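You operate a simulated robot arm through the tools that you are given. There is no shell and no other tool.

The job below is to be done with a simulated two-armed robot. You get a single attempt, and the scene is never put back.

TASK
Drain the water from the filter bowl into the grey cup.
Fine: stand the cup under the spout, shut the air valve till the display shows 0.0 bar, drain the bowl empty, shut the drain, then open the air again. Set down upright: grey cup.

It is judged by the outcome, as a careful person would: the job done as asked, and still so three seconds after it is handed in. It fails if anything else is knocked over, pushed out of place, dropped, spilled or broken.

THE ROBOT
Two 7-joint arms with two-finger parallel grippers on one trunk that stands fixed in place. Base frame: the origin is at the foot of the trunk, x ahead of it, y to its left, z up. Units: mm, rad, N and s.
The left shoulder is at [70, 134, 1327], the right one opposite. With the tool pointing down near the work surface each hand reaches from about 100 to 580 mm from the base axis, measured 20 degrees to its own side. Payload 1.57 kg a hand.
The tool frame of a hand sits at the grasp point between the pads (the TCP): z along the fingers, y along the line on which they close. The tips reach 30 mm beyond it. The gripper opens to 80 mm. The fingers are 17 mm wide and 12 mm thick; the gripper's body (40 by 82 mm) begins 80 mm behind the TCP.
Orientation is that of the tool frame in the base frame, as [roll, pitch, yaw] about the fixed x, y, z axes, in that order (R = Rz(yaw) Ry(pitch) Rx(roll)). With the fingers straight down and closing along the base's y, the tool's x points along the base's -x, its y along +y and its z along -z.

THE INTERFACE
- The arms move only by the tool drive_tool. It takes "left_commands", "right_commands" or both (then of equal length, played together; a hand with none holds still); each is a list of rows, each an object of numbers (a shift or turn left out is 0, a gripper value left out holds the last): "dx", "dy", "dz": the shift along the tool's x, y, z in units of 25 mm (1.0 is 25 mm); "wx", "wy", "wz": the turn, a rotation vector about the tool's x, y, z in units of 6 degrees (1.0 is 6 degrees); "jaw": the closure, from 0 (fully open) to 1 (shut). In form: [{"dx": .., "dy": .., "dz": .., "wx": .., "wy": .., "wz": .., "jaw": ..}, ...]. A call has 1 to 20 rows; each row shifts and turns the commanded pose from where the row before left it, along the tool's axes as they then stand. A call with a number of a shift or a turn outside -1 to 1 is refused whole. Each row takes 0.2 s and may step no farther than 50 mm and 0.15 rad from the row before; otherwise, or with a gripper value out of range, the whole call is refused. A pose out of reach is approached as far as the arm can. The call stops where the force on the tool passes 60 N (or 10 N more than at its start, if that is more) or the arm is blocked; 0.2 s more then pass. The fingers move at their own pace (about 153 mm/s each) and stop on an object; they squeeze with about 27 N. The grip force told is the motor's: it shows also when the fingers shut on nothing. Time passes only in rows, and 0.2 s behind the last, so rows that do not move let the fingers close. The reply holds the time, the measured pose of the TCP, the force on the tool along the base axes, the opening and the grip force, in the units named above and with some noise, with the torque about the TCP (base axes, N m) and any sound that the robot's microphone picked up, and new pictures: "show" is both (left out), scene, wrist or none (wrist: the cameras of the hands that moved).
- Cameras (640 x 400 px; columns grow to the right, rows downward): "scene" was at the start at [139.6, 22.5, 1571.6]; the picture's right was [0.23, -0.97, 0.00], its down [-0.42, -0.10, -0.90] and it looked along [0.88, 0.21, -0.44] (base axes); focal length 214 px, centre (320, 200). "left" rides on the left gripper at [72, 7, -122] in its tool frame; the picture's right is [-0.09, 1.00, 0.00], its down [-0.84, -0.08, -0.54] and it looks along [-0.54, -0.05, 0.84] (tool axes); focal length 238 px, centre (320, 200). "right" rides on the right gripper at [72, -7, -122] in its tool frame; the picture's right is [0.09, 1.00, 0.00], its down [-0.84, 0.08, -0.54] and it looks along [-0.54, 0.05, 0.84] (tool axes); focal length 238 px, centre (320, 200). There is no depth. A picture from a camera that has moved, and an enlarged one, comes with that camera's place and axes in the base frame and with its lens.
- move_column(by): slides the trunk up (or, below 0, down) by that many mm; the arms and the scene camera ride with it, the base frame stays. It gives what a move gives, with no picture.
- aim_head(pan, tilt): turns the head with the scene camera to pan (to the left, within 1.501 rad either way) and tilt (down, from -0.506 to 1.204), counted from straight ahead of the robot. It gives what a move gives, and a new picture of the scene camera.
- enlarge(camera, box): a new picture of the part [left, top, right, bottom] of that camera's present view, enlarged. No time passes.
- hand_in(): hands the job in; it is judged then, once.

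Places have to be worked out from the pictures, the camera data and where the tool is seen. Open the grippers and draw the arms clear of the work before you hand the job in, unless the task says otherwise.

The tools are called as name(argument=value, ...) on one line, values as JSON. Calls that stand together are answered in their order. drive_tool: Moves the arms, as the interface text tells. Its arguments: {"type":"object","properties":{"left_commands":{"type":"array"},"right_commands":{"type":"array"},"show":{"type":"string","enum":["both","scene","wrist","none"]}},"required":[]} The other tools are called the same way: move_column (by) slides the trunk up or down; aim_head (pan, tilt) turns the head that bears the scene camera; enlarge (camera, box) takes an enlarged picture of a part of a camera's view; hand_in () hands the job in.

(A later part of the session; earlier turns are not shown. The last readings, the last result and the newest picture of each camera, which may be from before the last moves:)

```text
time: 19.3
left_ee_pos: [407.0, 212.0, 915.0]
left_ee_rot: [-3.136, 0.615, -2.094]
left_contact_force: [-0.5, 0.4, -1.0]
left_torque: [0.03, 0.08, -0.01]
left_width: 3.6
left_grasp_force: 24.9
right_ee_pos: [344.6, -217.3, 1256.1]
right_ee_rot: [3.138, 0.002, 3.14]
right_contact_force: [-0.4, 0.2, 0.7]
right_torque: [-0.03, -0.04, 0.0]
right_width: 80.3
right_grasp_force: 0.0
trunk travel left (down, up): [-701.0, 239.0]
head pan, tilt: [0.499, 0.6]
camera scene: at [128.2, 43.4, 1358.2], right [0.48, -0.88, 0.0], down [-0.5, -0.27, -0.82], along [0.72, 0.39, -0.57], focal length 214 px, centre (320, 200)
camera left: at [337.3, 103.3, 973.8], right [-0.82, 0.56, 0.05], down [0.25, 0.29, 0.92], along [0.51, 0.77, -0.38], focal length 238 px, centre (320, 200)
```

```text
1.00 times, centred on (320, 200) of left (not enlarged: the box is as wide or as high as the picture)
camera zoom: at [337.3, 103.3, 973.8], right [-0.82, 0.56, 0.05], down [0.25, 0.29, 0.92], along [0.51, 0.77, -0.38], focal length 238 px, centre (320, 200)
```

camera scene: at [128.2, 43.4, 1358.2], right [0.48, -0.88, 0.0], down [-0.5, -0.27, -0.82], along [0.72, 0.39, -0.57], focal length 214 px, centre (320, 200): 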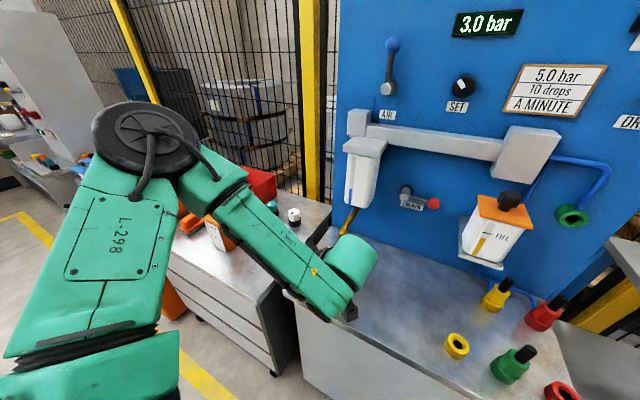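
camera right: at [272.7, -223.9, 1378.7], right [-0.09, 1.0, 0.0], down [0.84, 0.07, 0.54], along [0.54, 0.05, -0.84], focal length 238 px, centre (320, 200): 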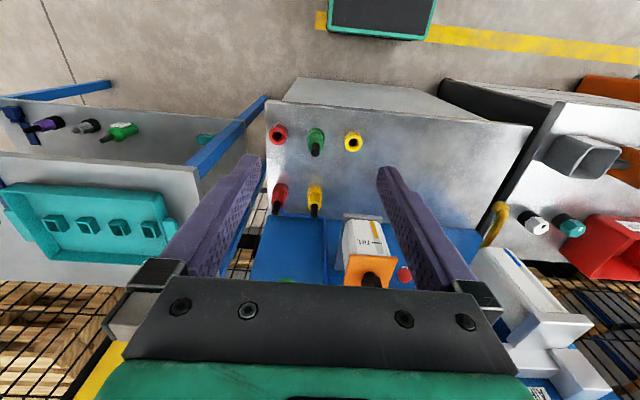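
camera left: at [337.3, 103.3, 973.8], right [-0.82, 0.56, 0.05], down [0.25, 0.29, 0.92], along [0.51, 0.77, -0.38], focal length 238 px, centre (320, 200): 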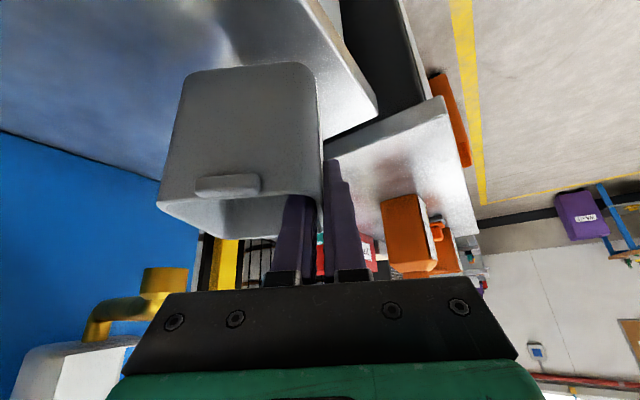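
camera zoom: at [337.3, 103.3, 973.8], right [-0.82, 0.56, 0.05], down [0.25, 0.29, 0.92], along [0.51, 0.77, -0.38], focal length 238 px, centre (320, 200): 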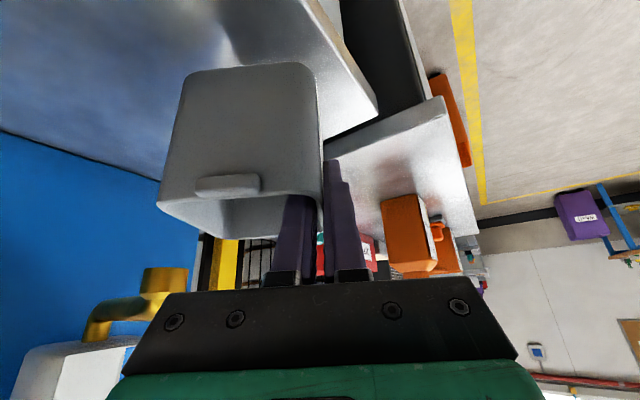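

The yaw worked without reach trouble. Now I lower 18 mm and slide the cup under the spout, whose outlet I measure at z≈948 against a rim at about 908.

drive_tool(left_commands=[{"dx": 0.2065, "dz": 0.295}, {"dx": 0.2065, "dz": 0.295}, {"dx": -0.2146, "dy": -0.6136, "dz": 0.1502}, {"dx": -0.2146, "dy": -0.6136, "dz": 0.1502}, {"dx": -0.2146, "dy": -0.6136, "dz": 0.1502}, {}], show="both")

enlarge(camera="scene", box=[260, 160, 420, 310])

```text
time: 20.7
left_ee_pos: [457.3, 207.3, 897.4]
left_ee_rot: [-3.137, 0.613, -2.093]
left_contact_force: [-0.3, -0.3, -1.4]
left_torque: [-0.03, 0.04, -0.05]
left_width: 3.3
left_grasp_force: 24.6
right_ee_pos: [344.2, -217.9, 1256.0]
right_ee_rot: [3.14, 0.001, 3.141]
right_contact_force: [0.0, -0.4, -0.2]
right_torque: [0.02, -0.01, 0.01]
right_width: 80.0
right_grasp_force: 0.0
trunk travel left (down, up): [-701.0, 239.0]
head pan, tilt: [0.499, 0.6]
camera scene: at [127.8, 43.5, 1358.2], right [0.48, -0.88, 0.0], down [-0.5, -0.27, -0.83], along [0.72, 0.39, -0.56], focal length 214 px, centre (320, 200)
camera left: at [386.9, 98.0, 954.9], right [-0.82, 0.56, 0.05], down [0.25, 0.29, 0.92], along [0.51, 0.77, -0.38], focal length 238 px, centre (320, 200)
```

scene: 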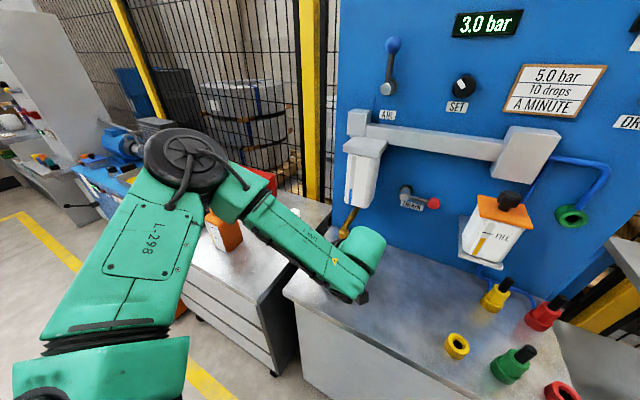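
left: 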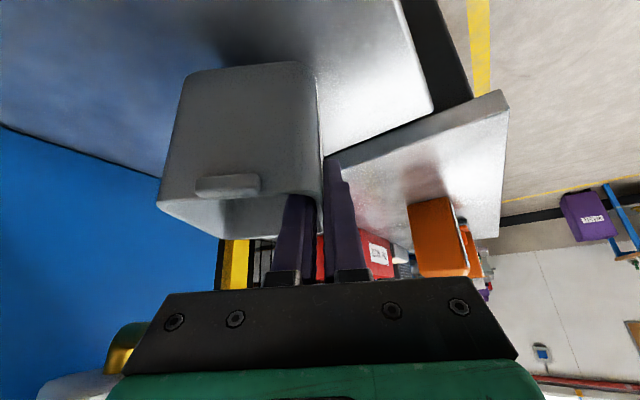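

```text
2.67 times, centred on (340, 235) of scene
camera zoom: at [127.8, 43.5, 1358.2], right [0.48, -0.88, 0.0], down [-0.5, -0.27, -0.83], along [0.72, 0.39, -0.56], focal length 572 px, centre (267, 107)
```

zoom: 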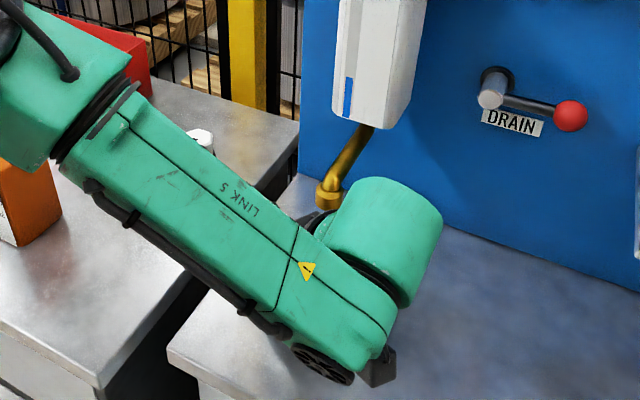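

All clear and the scene view shows the wrist well in front of the spout. Completing the last ~33 mm.

drive_tool(left_commands=[{"dx": -0.19, "dy": -0.6165, "dz": 0.1325}, {"dx": -0.19, "dy": -0.6165, "dz": 0.1325}, {}], show="both")

aim_head(pan=0.4, tilt=0.7)

enlarge(camera="scene", box=[240, 120, 400, 270])

enlarge(camera="right", box=[400, 100, 640, 300])

```text
time: 21.5
left_ee_pos: [487.7, 199.1, 897.7]
left_ee_rot: [-3.138, 0.612, -2.094]
left_contact_force: [0.3, 0.5, -1.2]
left_torque: [0.02, 0.03, 0.01]
left_width: 3.3
left_grasp_force: 24.5
right_ee_pos: [344.3, -217.1, 1256.7]
right_ee_rot: [3.14, 0.002, 3.139]
right_contact_force: [0.2, 0.0, -0.4]
right_torque: [-0.02, 0.0, -0.01]
right_width: 79.9
right_grasp_force: 0.0
trunk travel left (down, up): [-701.0, 239.0]
head pan, tilt: [0.499, 0.6]
camera scene: at [127.5, 43.5, 1358.2], right [0.48, -0.88, 0.0], down [-0.5, -0.27, -0.83], along [0.72, 0.39, -0.56], focal length 214 px, centre (320, 200)
camera left: at [419.0, 91.8, 955.8], right [-0.82, 0.56, 0.05], down [0.25, 0.29, 0.92], along [0.51, 0.77, -0.38], focal length 238 px, centre (320, 200)
```

scene: 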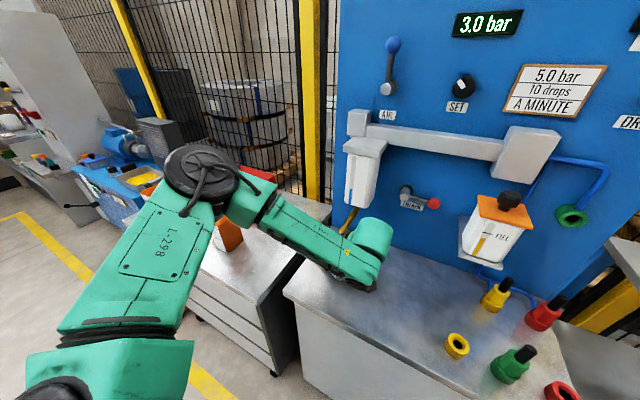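
left: 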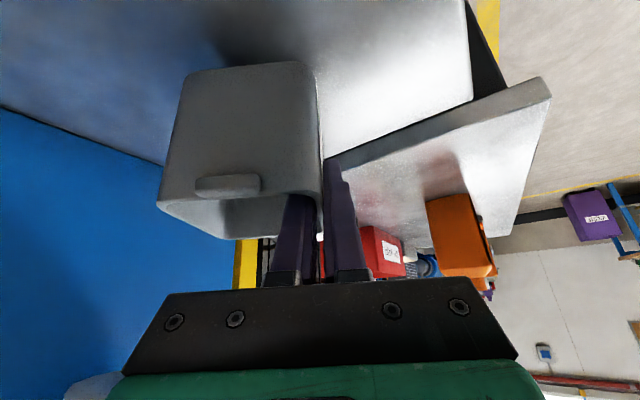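

```text
time: 22.2
left_ee_pos: [489.4, 199.2, 897.4]
left_ee_rot: [-3.137, 0.613, -2.093]
left_contact_force: [-1.3, -0.7, -0.8]
left_torque: [0.02, 0.06, 0.03]
left_width: 3.7
left_grasp_force: 24.9
right_ee_pos: [344.3, -216.8, 1256.0]
right_ee_rot: [-3.141, 0.001, 3.141]
right_contact_force: [0.7, 0.0, 0.4]
right_torque: [0.02, -0.01, 0.01]
right_width: 80.0
right_grasp_force: 0.0
trunk travel left (down, up): [-701.0, 239.0]
head pan, tilt: [0.4, 0.7]
camera scene: at [128.6, 34.3, 1349.6], right [0.39, -0.92, 0.0], down [-0.59, -0.25, -0.77], along [0.7, 0.3, -0.64], focal length 214 px, centre (320, 200)
```

scene: 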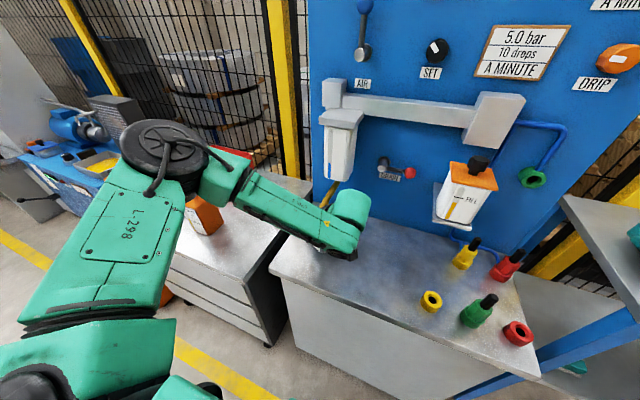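

```text
2.67 times, centred on (320, 195) of scene
camera zoom: at [128.6, 34.3, 1349.6], right [0.39, -0.92, 0.0], down [-0.59, -0.25, -0.77], along [0.7, 0.3, -0.64], focal length 572 px, centre (320, 213)
```

zoom: 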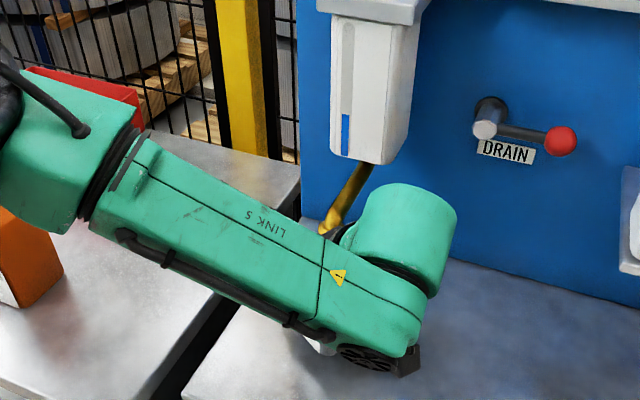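

```text
2.00 times, centred on (520, 200) of right
camera zoom: at [272.8, -224.0, 1378.7], right [-0.09, 1.0, 0.0], down [0.84, 0.07, 0.54], along [0.54, 0.05, -0.84], focal length 477 px, centre (-80, 200)
```

zoom: 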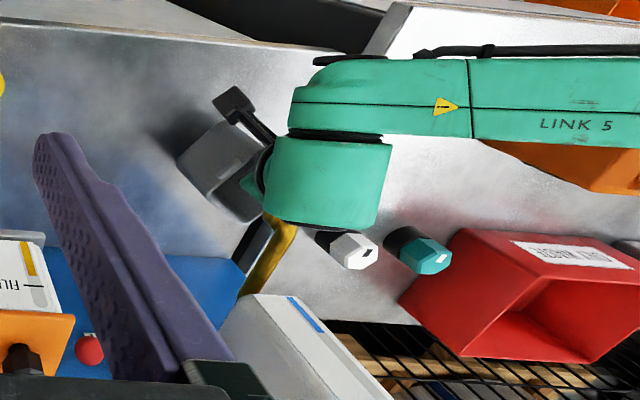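

The cup is near its place. I'll enlarge the right-wrist camera view to verify the cup against the spout before lowering.

enlarge(camera="right", box=[470, 130, 590, 230])

enlarge(camera="left", box=[100, 140, 420, 340])

```text
4.00 times, centred on (530, 180) of right
camera zoom: at [272.8, -224.0, 1378.7], right [-0.09, 1.0, 0.0], down [0.84, 0.07, 0.54], along [0.54, 0.05, -0.84], focal length 953 px, centre (-520, 280)
```

zoom: 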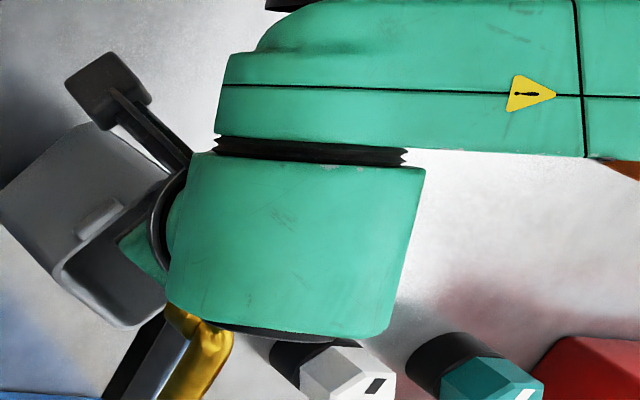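

```text
2.00 times, centred on (260, 240) of left
camera zoom: at [419.1, 91.7, 955.7], right [-0.82, 0.56, 0.05], down [0.25, 0.29, 0.92], along [0.51, 0.77, -0.38], focal length 477 px, centre (440, 120)
```

zoom: 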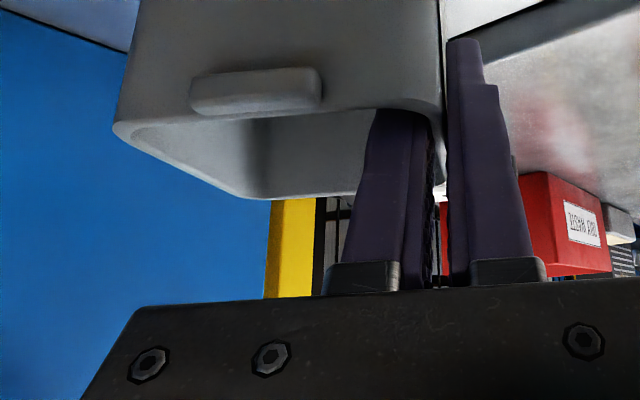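

The rim corners match my predictions within a few mm, so the nozzle is over the cup's centre. Lowering 20 mm gently, then feeling for the bench.

drive_tool(left_commands=[{"dx": 0.1147, "dz": 0.1638}, {"dx": 0.1147, "dz": 0.1638}, {"dx": 0.1147, "dz": 0.1638}, {"dx": 0.1147, "dz": 0.1638}, {}], show="wrist")

```text
time: 23.4
left_ee_pos: [485.3, 206.5, 881.2]
left_ee_rot: [-3.134, 0.612, -2.093]
left_contact_force: [0.1, 0.8, -0.8]
left_torque: [-0.02, 0.0, 0.02]
left_width: 3.3
left_grasp_force: 24.0
left hand out of reach, approached as far as the arm can: row 2, 4
right_ee_pos: [344.3, -217.2, 1255.7]
right_ee_rot: [3.138, 0.002, 3.14]
right_contact_force: [-0.8, -0.5, 0.1]
right_torque: [-0.02, 0.03, 0.01]
right_width: 79.9
right_grasp_force: 0.0
trunk travel left (down, up): [-701.0, 239.0]
head pan, tilt: [0.4, 0.7]
camera left: at [415.1, 98.5, 939.7], right [-0.82, 0.56, 0.05], down [0.25, 0.29, 0.92], along [0.51, 0.77, -0.38], focal length 238 px, centre (320, 200)
```

left: 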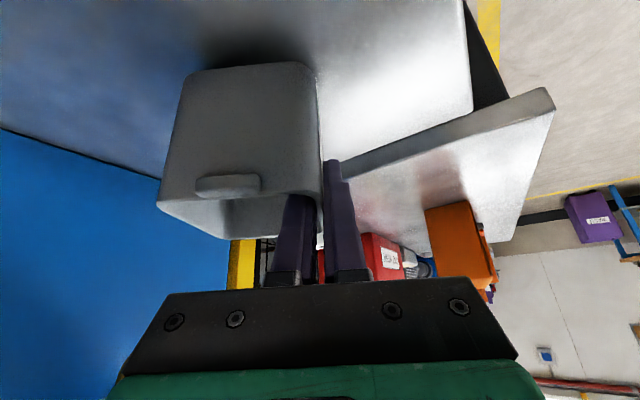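

The arm hits a limit when lowering here, so I'll restore the previous pose and use the trunk to lower everything instead.

drive_tool(left_commands=[{"dx": -0.142, "dy": -0.124, "dz": -0.291}, {"dx": -0.142, "dy": -0.124, "dz": -0.291}, {}], show="none")

```text
time: 24.2
left_ee_pos: [490.0, 202.9, 898.7]
left_ee_rot: [-3.137, 0.613, -2.095]
left_contact_force: [0.0, -0.7, -1.3]
left_torque: [-0.02, 0.03, -0.02]
left_width: 3.4
left_grasp_force: 24.5
right_ee_pos: [346.0, -216.6, 1256.5]
right_ee_rot: [-3.142, 0.0, 3.14]
right_contact_force: [0.5, -0.3, 0.3]
right_torque: [0.01, 0.0, 0.01]
right_width: 80.1
right_grasp_force: 0.1
trunk travel left (down, up): [-701.0, 239.0]
head pan, tilt: [0.4, 0.7]
```

The hand is back at (490, 203, 899), cup centre ≈ (525, 191). Lowering the trunk 20 mm.

move_column(by=-20)

enlarge(camera="right", box=[460, 110, 600, 230])

enlarge(camera="left", box=[100, 20, 420, 240])

```text
time: 24.9
left_ee_pos: [490.2, 201.8, 877.6]
left_ee_rot: [-3.136, 0.611, -2.093]
left_contact_force: [0.3, -0.2, -0.8]
left_torque: [0.03, 0.0, -0.01]
left_width: 3.2
left_grasp_force: 24.8
right_ee_pos: [345.0, -216.5, 1235.7]
right_ee_rot: [3.14, 0.002, 3.141]
right_contact_force: [-0.4, -0.7, 0.0]
right_torque: [0.03, -0.02, -0.03]
right_width: 80.1
right_grasp_force: 0.1
trunk travel left (down, up): [-681.0, 259.0]
head pan, tilt: [0.4, 0.7]
```

```text
3.33 times, centred on (530, 170) of right
camera zoom: at [272.9, -223.9, 1358.6], right [-0.09, 1.0, 0.0], down [0.84, 0.07, 0.54], along [0.54, 0.05, -0.84], focal length 794 px, centre (-380, 300)
```

zoom: 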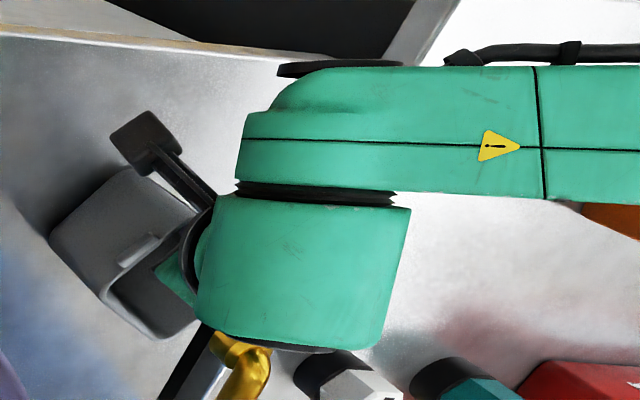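

```text
1.82 times, centred on (260, 130) of left
camera zoom: at [419.5, 93.4, 935.7], right [-0.82, 0.56, 0.05], down [0.25, 0.29, 0.92], along [0.51, 0.77, -0.38], focal length 433 px, centre (429, 327)
```

zoom: 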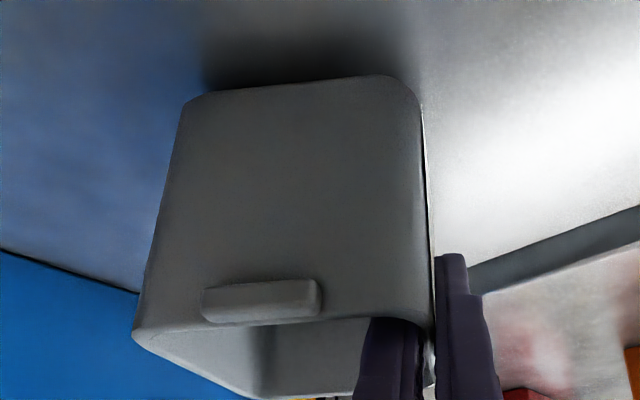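

Still airborne with a narrowing shadow beneath the cup. I'll lower another 6 mm.

move_column(by=-6)

enlarge(camera="left", box=[100, 20, 420, 240])

```text
time: 25.4
left_ee_pos: [490.0, 201.9, 873.3]
left_ee_rot: [-3.137, 0.613, -2.094]
left_contact_force: [-0.3, 0.4, -1.2]
left_torque: [0.01, 0.02, -0.02]
left_width: 3.7
left_grasp_force: 24.1
right_ee_pos: [344.8, -216.7, 1230.7]
right_ee_rot: [3.139, 0.002, 3.141]
right_contact_force: [-0.3, -0.9, -0.5]
right_torque: [-0.03, 0.0, 0.0]
right_width: 79.8
right_grasp_force: 0.0
trunk travel left (down, up): [-675.0, 265.0]
head pan, tilt: [0.4, 0.7]
```

```text
1.82 times, centred on (260, 130) of left
camera zoom: at [419.6, 93.4, 929.6], right [-0.82, 0.56, 0.05], down [0.25, 0.29, 0.92], along [0.51, 0.77, -0.38], focal length 433 px, centre (429, 327)
```

zoom: 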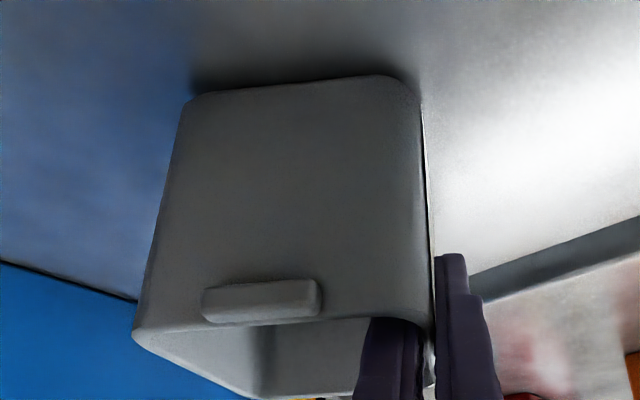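

The TCP is at about 872 and on the first bench the cup stood at 869. Lowering 2 mm more, then another small step with force checks.

move_column(by=-2)

enlarge(camera="left", box=[100, 20, 420, 240])

```text
time: 25.9
left_ee_pos: [489.7, 201.7, 869.7]
left_ee_rot: [-3.138, 0.612, -2.092]
left_contact_force: [0.4, 0.3, 0.0]
left_torque: [0.01, 0.06, -0.01]
left_width: 3.4
left_grasp_force: 24.3
right_ee_pos: [344.1, -218.1, 1228.8]
right_ee_rot: [3.139, 0.002, 3.14]
right_contact_force: [0.2, 0.4, 0.0]
right_torque: [-0.02, 0.01, 0.0]
right_width: 80.0
right_grasp_force: 0.0
trunk travel left (down, up): [-673.0, 267.0]
head pan, tilt: [0.4, 0.7]
```

```text
1.82 times, centred on (260, 130) of left
camera zoom: at [419.4, 93.4, 927.8], right [-0.82, 0.56, 0.05], down [0.25, 0.29, 0.92], along [0.51, 0.77, -0.38], focal length 433 px, centre (429, 327)
```

zoom: 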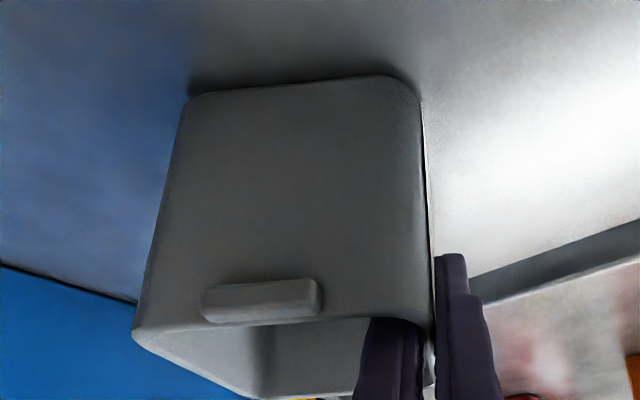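

Shadow now nearly closed. One more 2 mm step.

move_column(by=-2)

enlarge(camera="left", box=[100, 20, 420, 240])

```text
time: 26.5
left_ee_pos: [490.0, 201.8, 869.0]
left_ee_rot: [-3.133, 0.615, -2.088]
left_contact_force: [0.0, 1.3, 11.7]
left_torque: [-0.27, 0.23, -0.05]
left_width: 3.6
left_grasp_force: 24.8
right_ee_pos: [343.1, -217.2, 1227.5]
right_ee_rot: [3.139, 0.004, 3.139]
right_contact_force: [-0.2, 0.2, -0.2]
right_torque: [0.03, 0.03, 0.02]
right_width: 80.0
right_grasp_force: 0.1
trunk travel left (down, up): [-671.0, 269.0]
head pan, tilt: [0.4, 0.7]
```

```text
1.82 times, centred on (260, 130) of left
camera zoom: at [418.9, 93.2, 927.4], right [-0.82, 0.56, 0.05], down [0.25, 0.29, 0.93], along [0.51, 0.78, -0.37], focal length 433 px, centre (429, 327)
```

zoom: 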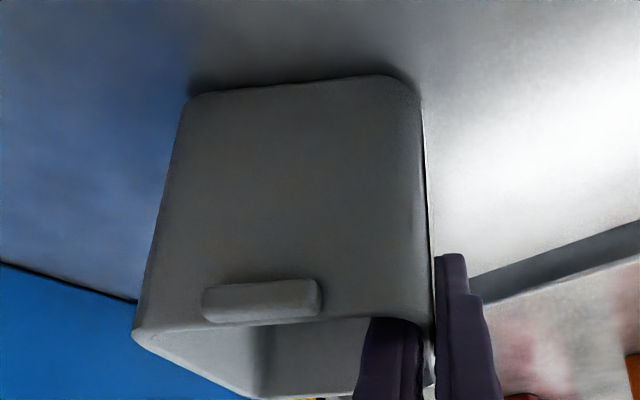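

Contact with the bench (about 12 N). I'll raise 1 mm to relieve it, then open the jaws halfway.

move_column(by=1)

drive_tool(left_commands=[{"jaw": 0.9}, {"jaw": 0.75}, {"jaw": 0.6}, {"jaw": 0.55}, {}], show="both")

enlarge(camera="left", box=[100, 20, 420, 240])

```text
time: 27.0
left_ee_pos: [488.8, 202.1, 868.9]
left_ee_rot: [-3.135, 0.615, -2.092]
left_contact_force: [2.4, 2.4, 10.9]
left_torque: [-0.25, 0.08, 0.01]
left_width: 3.3
left_grasp_force: 24.3
right_ee_pos: [345.1, -216.9, 1226.6]
right_ee_rot: [3.139, 0.001, 3.138]
right_contact_force: [0.2, -0.1, -0.3]
right_torque: [0.02, 0.01, 0.03]
right_width: 79.9
right_grasp_force: 0.0
trunk travel left (down, up): [-672.0, 268.0]
head pan, tilt: [0.4, 0.7]
```

```text
time: 28.2
left_ee_pos: [489.9, 202.0, 867.3]
left_ee_rot: [-3.137, 0.615, -2.092]
left_contact_force: [0.7, 0.4, 0.6]
left_torque: [-0.04, 0.0, -0.01]
left_width: 36.1
left_grasp_force: 0.0
right_ee_pos: [345.3, -216.6, 1228.2]
right_ee_rot: [3.14, 0.001, 3.14]
right_contact_force: [0.1, -0.7, -0.7]
right_torque: [0.01, 0.05, 0.02]
right_width: 80.0
right_grasp_force: 0.0
trunk travel left (down, up): [-672.0, 268.0]
head pan, tilt: [0.4, 0.7]
camera scene: at [128.5, 34.2, 1320.6], right [0.39, -0.92, 0.0], down [-0.59, -0.25, -0.76], along [0.7, 0.3, -0.64], focal length 214 px, centre (320, 200)
camera left: at [419.4, 93.4, 926.8], right [-0.82, 0.56, 0.05], down [0.25, 0.29, 0.92], along [0.51, 0.77, -0.38], focal length 238 px, centre (320, 200)
```

scene: 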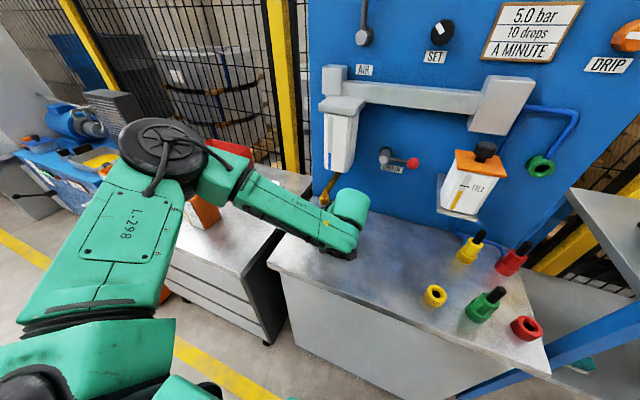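
left: 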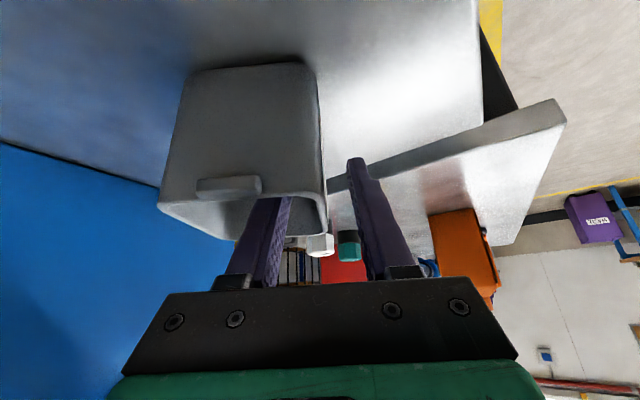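

```text
1.82 times, centred on (260, 130) of left
camera zoom: at [419.4, 93.4, 926.8], right [-0.82, 0.56, 0.05], down [0.25, 0.29, 0.92], along [0.51, 0.77, -0.38], focal length 433 px, centre (429, 327)
```

zoom: 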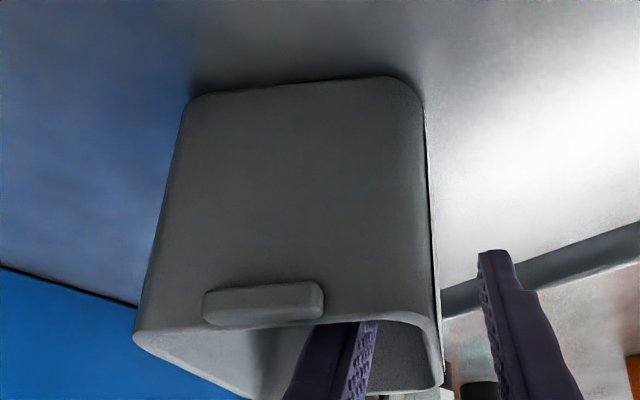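

The cup stands freely, with the jaws open 36 mm around its wall. I'll lift the fingers out vertically with the trunk by 50 mm, which stays below the nozzle.

move_column(by=50)

enlarge(camera="left", box=[0, 0, 640, 400])

enlarge(camera="right", box=[440, 100, 600, 240])

```text
time: 29.1
left_ee_pos: [490.6, 202.8, 918.2]
left_ee_rot: [-3.137, 0.613, -2.092]
left_contact_force: [0.6, -0.1, -0.4]
left_torque: [0.0, 0.03, 0.0]
left_width: 36.1
left_grasp_force: 0.1
right_ee_pos: [345.0, -217.6, 1278.0]
right_ee_rot: [3.139, 0.001, 3.14]
right_contact_force: [-0.2, 0.3, -0.8]
right_torque: [0.02, 0.0, 0.02]
right_width: 79.9
right_grasp_force: 0.2
trunk travel left (down, up): [-722.0, 218.0]
head pan, tilt: [0.4, 0.7]
```

```text
1.00 times, centred on (320, 200) of left (not enlarged: the box is as wide or as high as the picture)
camera zoom: at [419.6, 93.4, 976.7], right [-0.82, 0.56, 0.05], down [0.25, 0.29, 0.92], along [0.51, 0.77, -0.38], focal length 238 px, centre (320, 200)
```

zoom: 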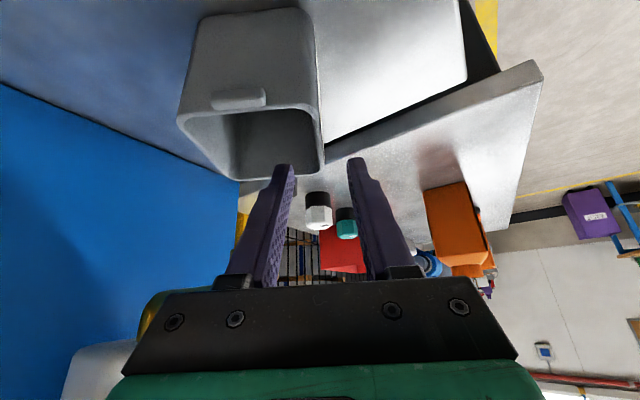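

```text
2.86 times, centred on (520, 170) of right
camera zoom: at [273.1, -224.0, 1399.6], right [-0.09, 1.0, 0.0], down [0.84, 0.07, 0.54], along [0.54, 0.05, -0.84], focal length 681 px, centre (-251, 286)
```

zoom: 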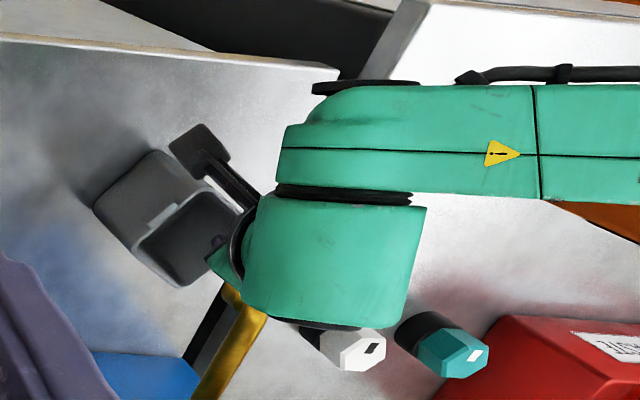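

The fingers are clear of the rim. Now I back the hand off 90 mm in -x, rising slightly.

drive_tool(left_commands=[{"dx": 0.249, "dy": 0.6236, "dz": -0.272}, {"dx": 0.249, "dy": 0.6236, "dz": -0.272}, {"dx": 0.249, "dy": 0.6236, "dz": -0.272}, {"dx": 0.249, "dy": 0.6236, "dz": -0.272}, {"dx": 0.249, "dy": 0.6236, "dz": -0.272}, {}], show="both")

enlarge(camera="scene", box=[260, 100, 420, 260])

enlarge(camera="right", box=[440, 100, 600, 260])

```text
time: 30.5
left_ee_pos: [399.4, 203.7, 928.3]
left_ee_rot: [-3.135, 0.612, -2.093]
left_contact_force: [-0.1, -0.1, 0.4]
left_torque: [0.01, -0.06, -0.02]
left_width: 36.1
left_grasp_force: 0.1
right_ee_pos: [345.0, -216.8, 1277.4]
right_ee_rot: [3.141, 0.003, 3.141]
right_contact_force: [0.7, -0.3, 0.6]
right_torque: [-0.01, 0.01, -0.02]
right_width: 79.7
right_grasp_force: 0.1
trunk travel left (down, up): [-722.0, 218.0]
head pan, tilt: [0.4, 0.7]
camera scene: at [128.9, 34.2, 1370.5], right [0.39, -0.92, 0.0], down [-0.59, -0.25, -0.76], along [0.7, 0.3, -0.64], focal length 214 px, centre (320, 200)
camera left: at [328.9, 94.7, 986.7], right [-0.82, 0.56, 0.05], down [0.25, 0.29, 0.92], along [0.51, 0.77, -0.38], focal length 238 px, centre (320, 200)
```

scene: 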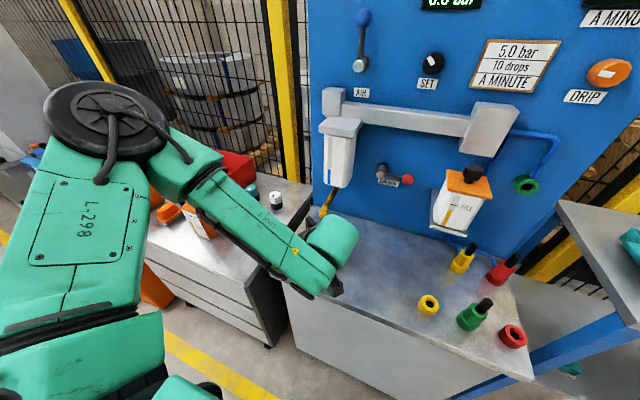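
left: 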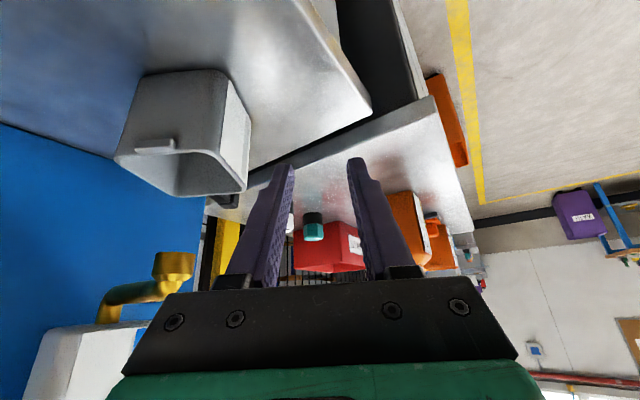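

```text
2.50 times, centred on (340, 180) of scene
camera zoom: at [128.9, 34.2, 1370.5], right [0.39, -0.92, 0.0], down [-0.59, -0.25, -0.76], along [0.7, 0.3, -0.64], focal length 536 px, centre (270, 250)
```

zoom: 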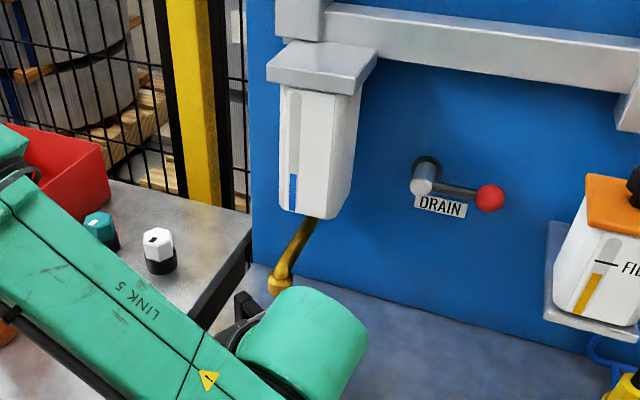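

```text
2.50 times, centred on (520, 180) of right
camera zoom: at [273.2, -224.0, 1399.6], right [-0.09, 1.0, 0.0], down [0.84, 0.07, 0.54], along [0.54, 0.05, -0.84], focal length 596 px, centre (-180, 250)
```

zoom: 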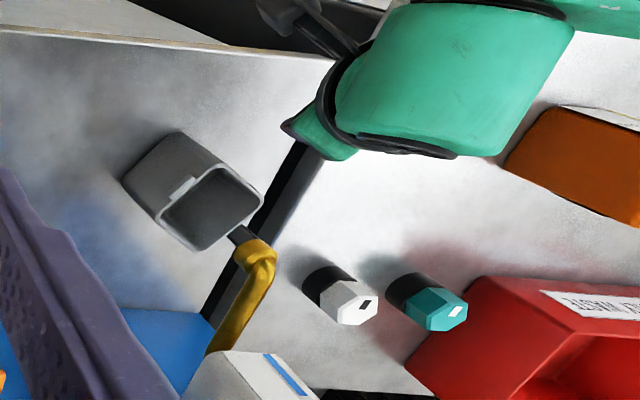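

The cup stands with the nozzle's drop point right over the middle of its mouth. Next is the air lever: I'll swing the left hand's heading forward (clockwise 60°) while raising it 150 mm, staying back from the panel.

drive_tool(left_commands=[{"dx": -0.344, "dz": -0.4915}, {"wx": 0.5736, "wz": 0.8192, "dx": -0.344, "dz": -0.4915}, {"wx": 0.5736, "wz": 0.8192, "dx": -0.344, "dz": -0.4915}, {"wx": 0.5736, "wz": 0.8192, "dx": -0.344, "dz": -0.4915}, {"wx": 0.5736, "wz": 0.8192, "dx": -0.344, "dz": -0.4915}, {"wx": 0.5736, "wz": 0.8192, "dx": -0.344, "dz": -0.4915}, {"wx": 0.5736, "wz": 0.8192, "dx": -0.344, "dz": -0.4915}, {"wx": 0.5736, "wz": 0.8192, "dx": -0.344, "dz": -0.4915}, {"wx": 0.5736, "wz": 0.8192, "dx": -0.344, "dz": -0.4915}, {"wx": 0.5736, "wz": 0.8192, "dx": -0.344, "dz": -0.4915}, {"wx": 0.5736, "wz": 0.8192}, {}], show="both")

```text
time: 33.1
left_ee_pos: [413.0, 185.3, 1128.3]
left_ee_rot: [-3.113, 0.596, -2.956]
left_contact_force: [0.1, 0.6, -1.1]
left_torque: [-0.01, 0.0, -0.03]
left_width: 36.3
left_grasp_force: 0.0
left hand out of reach, approached as far as the arm can: row 3, 4, 5, 6, 7, 11
right_ee_pos: [344.2, -216.2, 1277.6]
right_ee_rot: [3.14, 0.001, 3.14]
right_contact_force: [0.0, 0.8, -0.1]
right_torque: [-0.01, 0.02, -0.01]
right_width: 80.1
right_grasp_force: 0.0
trunk travel left (down, up): [-722.0, 218.0]
head pan, tilt: [0.4, 0.7]
camera scene: at [128.6, 34.0, 1370.6], right [0.39, -0.92, 0.0], down [-0.59, -0.25, -0.76], along [0.7, 0.3, -0.64], focal length 214 px, centre (320, 200)
camera left: at [285.5, 171.8, 1187.8], right [-0.09, 1.0, 0.03], down [0.39, 0.01, 0.92], along [0.92, 0.1, -0.39], focal length 238 px, centre (320, 200)
```

scene: 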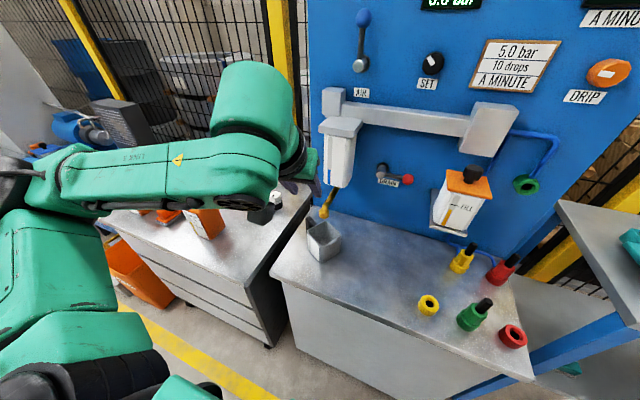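
left: 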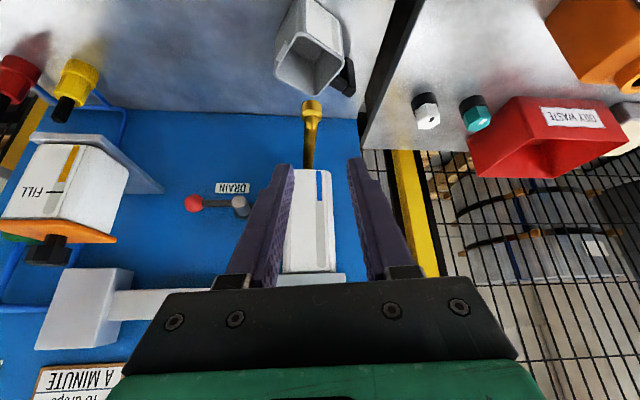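

The hand is turned forward now; the cup is visible standing under the spout. I'll raise the trunk 200 mm to bring the shoulder to the air lever's height.

move_column(by=200)

aim_head(pan=0.2, tilt=0.6)

enlarge(camera="left", box=[0, 0, 640, 400])

```text
time: 35.3
left_ee_pos: [411.5, 186.1, 1327.9]
left_ee_rot: [-3.115, 0.596, -2.955]
left_contact_force: [0.3, 0.0, 0.0]
left_torque: [0.01, -0.01, -0.01]
left_width: 35.7
left_grasp_force: 0.2
right_ee_pos: [343.7, -216.9, 1477.7]
right_ee_rot: [3.14, 0.002, 3.141]
right_contact_force: [-0.5, 0.6, -0.3]
right_torque: [-0.01, -0.02, -0.02]
right_width: 80.0
right_grasp_force: 0.0
trunk travel left (down, up): [-922.0, 18.0]
head pan, tilt: [0.4, 0.7]
```

```text
time: 36.0
left_ee_pos: [412.1, 185.7, 1328.7]
left_ee_rot: [-3.113, 0.597, -2.955]
left_contact_force: [-0.3, -0.3, -0.4]
left_torque: [-0.03, 0.0, 0.0]
left_width: 36.1
left_grasp_force: 0.1
right_ee_pos: [344.6, -215.6, 1477.6]
right_ee_rot: [3.138, 0.0, 3.141]
right_contact_force: [0.1, 0.2, 0.5]
right_torque: [0.02, 0.05, 0.02]
right_width: 80.1
right_grasp_force: 0.0
trunk travel left (down, up): [-922.0, 18.0]
head pan, tilt: [0.201, 0.6]
camera scene: at [137.0, 18.7, 1579.2], right [0.2, -0.98, 0.0], down [-0.55, -0.11, -0.82], along [0.81, 0.16, -0.57], focal length 214 px, centre (320, 200)
```

scene: 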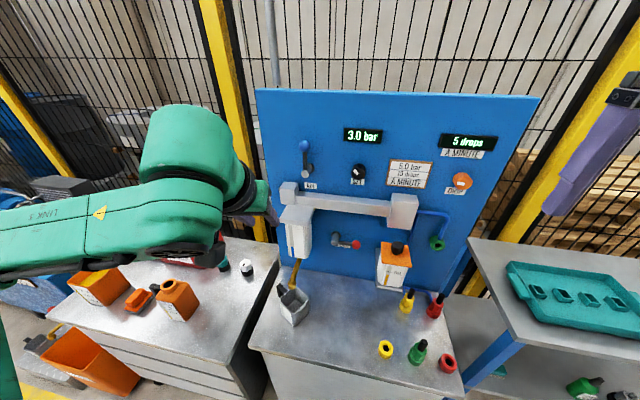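

```text
1.00 times, centred on (320, 200) of left (not enlarged: the box is as wide or as high as the picture)
camera zoom: at [285.5, 171.6, 1387.7], right [-0.09, 1.0, 0.03], down [0.39, 0.01, 0.92], along [0.92, 0.1, -0.39], focal length 238 px, centre (320, 200)
```

zoom: 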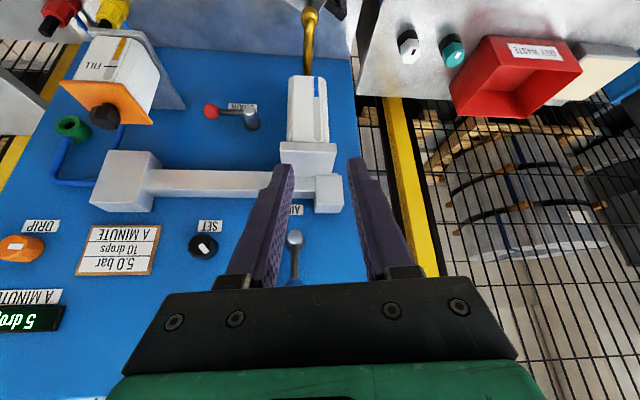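

Everything is in view now. I'll enlarge both cameras on the air lever to pin down its position.

enlarge(camera="left", box=[240, 200, 360, 290])

enlarge(camera="scene", box=[260, 120, 400, 210])

enlarge(camera="scene", box=[260, 190, 420, 330])

```text
4.44 times, centred on (300, 245) of left
camera zoom: at [285.5, 171.6, 1387.7], right [-0.09, 1.0, 0.03], down [0.39, 0.01, 0.92], along [0.92, 0.1, -0.39], focal length 1059 px, centre (409, 0)
```

zoom: 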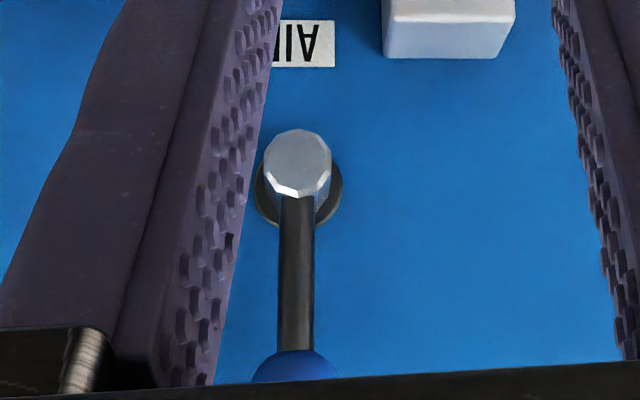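

```text
4.44 times, centred on (330, 165) of scene
camera zoom: at [137.0, 18.7, 1579.2], right [0.2, -0.98, 0.0], down [-0.55, -0.11, -0.82], along [0.81, 0.16, -0.57], focal length 953 px, centre (276, 356)
```

zoom: 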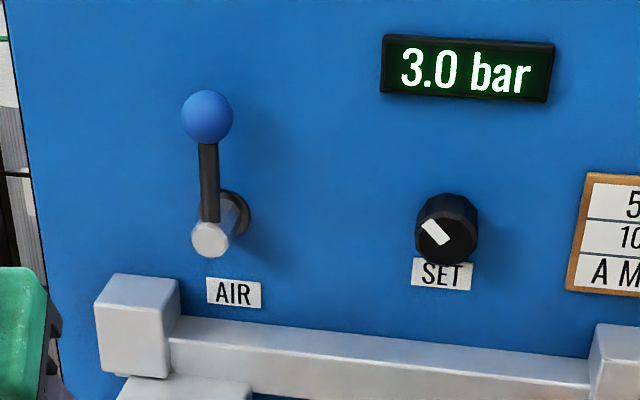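

```text
2.86 times, centred on (340, 260) of scene
camera zoom: at [137.0, 18.7, 1579.2], right [0.2, -0.98, 0.0], down [-0.55, -0.11, -0.82], along [0.81, 0.16, -0.57], focal length 613 px, centre (263, 29)
```

zoom: 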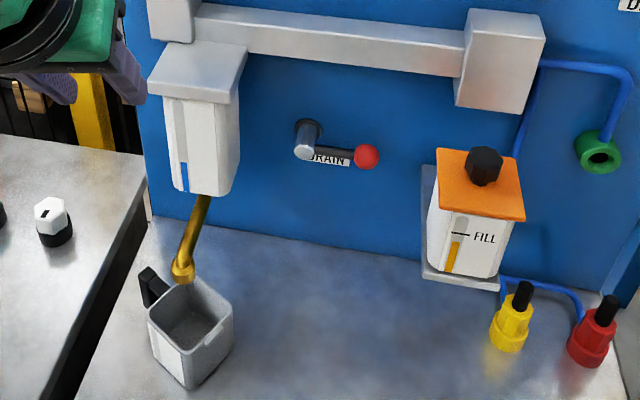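

The lever is confirmed: ball ≈ (672, 170, 1373), hub ≈ (670, 170, 1291), ball ≈ 31 mm across. I'll move the left hand forward to stand off in front of the ball.

drive_tool(left_commands=[{"dx": -0.835, "dy": -0.223, "dz": 0.311}, {"dx": -0.835, "dy": -0.223, "dz": 0.311}, {"dx": -0.835, "dy": -0.223, "dz": 0.311}, {"dx": -0.835, "dy": -0.223, "dz": 0.311}, {"dx": -0.835, "dy": -0.223, "dz": 0.311}, {"dx": -0.835, "dy": -0.223, "dz": 0.311}, {"dx": -0.835, "dy": -0.223, "dz": 0.311}, {"dx": -0.835, "dy": -0.223, "dz": 0.311}, {}], show="both")

```text
time: 38.0
left_ee_pos: [589.7, 170.8, 1372.2]
left_ee_rot: [-3.113, 0.597, -2.956]
left_contact_force: [-0.7, -0.5, 1.3]
left_torque: [0.01, 0.0, -0.02]
left_width: 36.0
left_grasp_force: 0.1
right_ee_pos: [345.2, -217.1, 1476.3]
right_ee_rot: [3.141, 0.004, 3.14]
right_contact_force: [0.5, -0.2, 1.0]
right_torque: [-0.01, 0.03, -0.04]
right_width: 80.1
right_grasp_force: 0.0
trunk travel left (down, up): [-922.0, 18.0]
head pan, tilt: [0.201, 0.6]
camera scene: at [137.0, 18.9, 1579.2], right [0.2, -0.98, 0.0], down [-0.55, -0.11, -0.82], along [0.81, 0.16, -0.57], focal length 214 px, centre (320, 200)
camera left: at [463.2, 156.5, 1431.7], right [-0.09, 1.0, 0.03], down [0.39, 0.01, 0.92], along [0.92, 0.1, -0.39], focal length 238 px, centre (320, 200)
```

scene: 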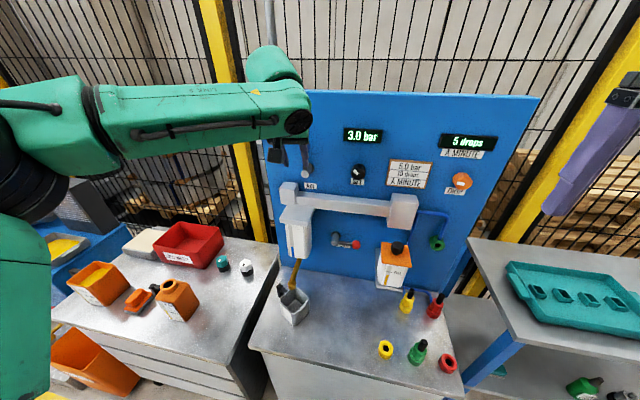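
left: 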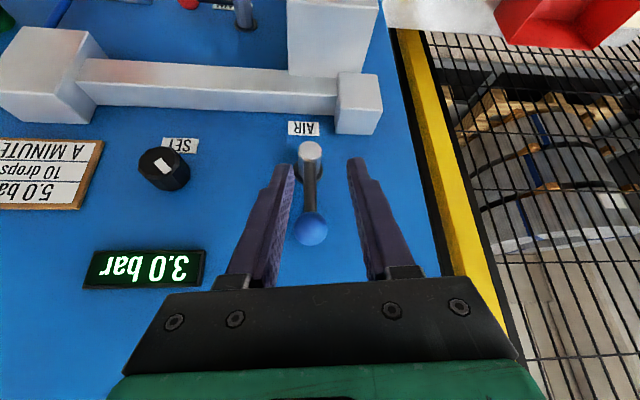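

In position in front of the lever. Now I rotate the hand toward horizontal with a 45° diagonal closing axis, first half.

drive_tool(left_commands=[{"wx": -0.1954, "wy": -0.7814, "wz": 0.6559}, {"wx": -0.1954, "wy": -0.7814, "wz": 0.6559}, {"wx": -0.1954, "wy": -0.7814, "wz": 0.6559}, {"wx": -0.1954, "wy": -0.7814, "wz": 0.6559}, {"wx": -0.1954, "wy": -0.7814, "wz": 0.6559}, {"wx": -0.1954, "wy": -0.7814, "wz": 0.6559, "jaw": 0.45}, {}], show="both")

```text
time: 39.6
left_ee_pos: [591.8, 170.6, 1370.2]
left_ee_rot: [2.478, 0.958, 2.556]
left_contact_force: [0.9, 0.3, -0.1]
left_torque: [0.01, 0.02, 0.01]
left_width: 44.1
left_grasp_force: 0.1
right_ee_pos: [344.6, -216.9, 1477.4]
right_ee_rot: [3.139, 0.002, 3.139]
right_contact_force: [0.1, 0.0, -0.5]
right_torque: [0.01, 0.0, 0.0]
right_width: 79.9
right_grasp_force: 0.1
trunk travel left (down, up): [-922.0, 18.0]
head pan, tilt: [0.201, 0.6]
camera scene: at [137.0, 18.8, 1579.2], right [0.2, -0.98, 0.0], down [-0.55, -0.11, -0.82], along [0.81, 0.16, -0.57], focal length 214 px, centre (320, 200)
camera left: at [449.8, 181.8, 1370.3], right [0.06, 0.9, 0.43], down [-0.08, -0.42, 0.9], along [1.0, -0.09, 0.04], focal length 238 px, centre (320, 200)
```

scene: 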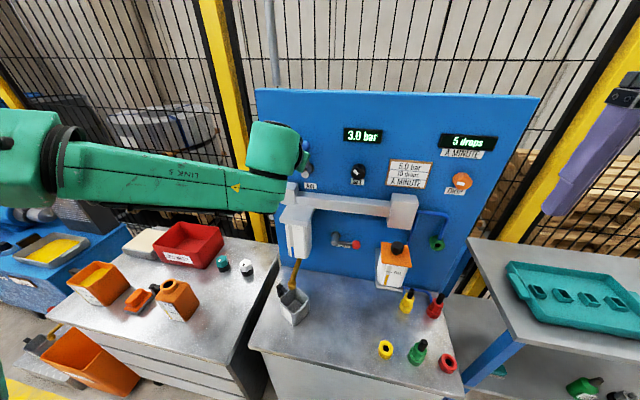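
left: 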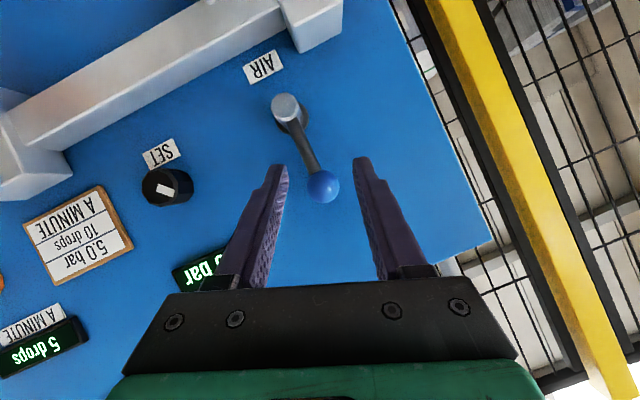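

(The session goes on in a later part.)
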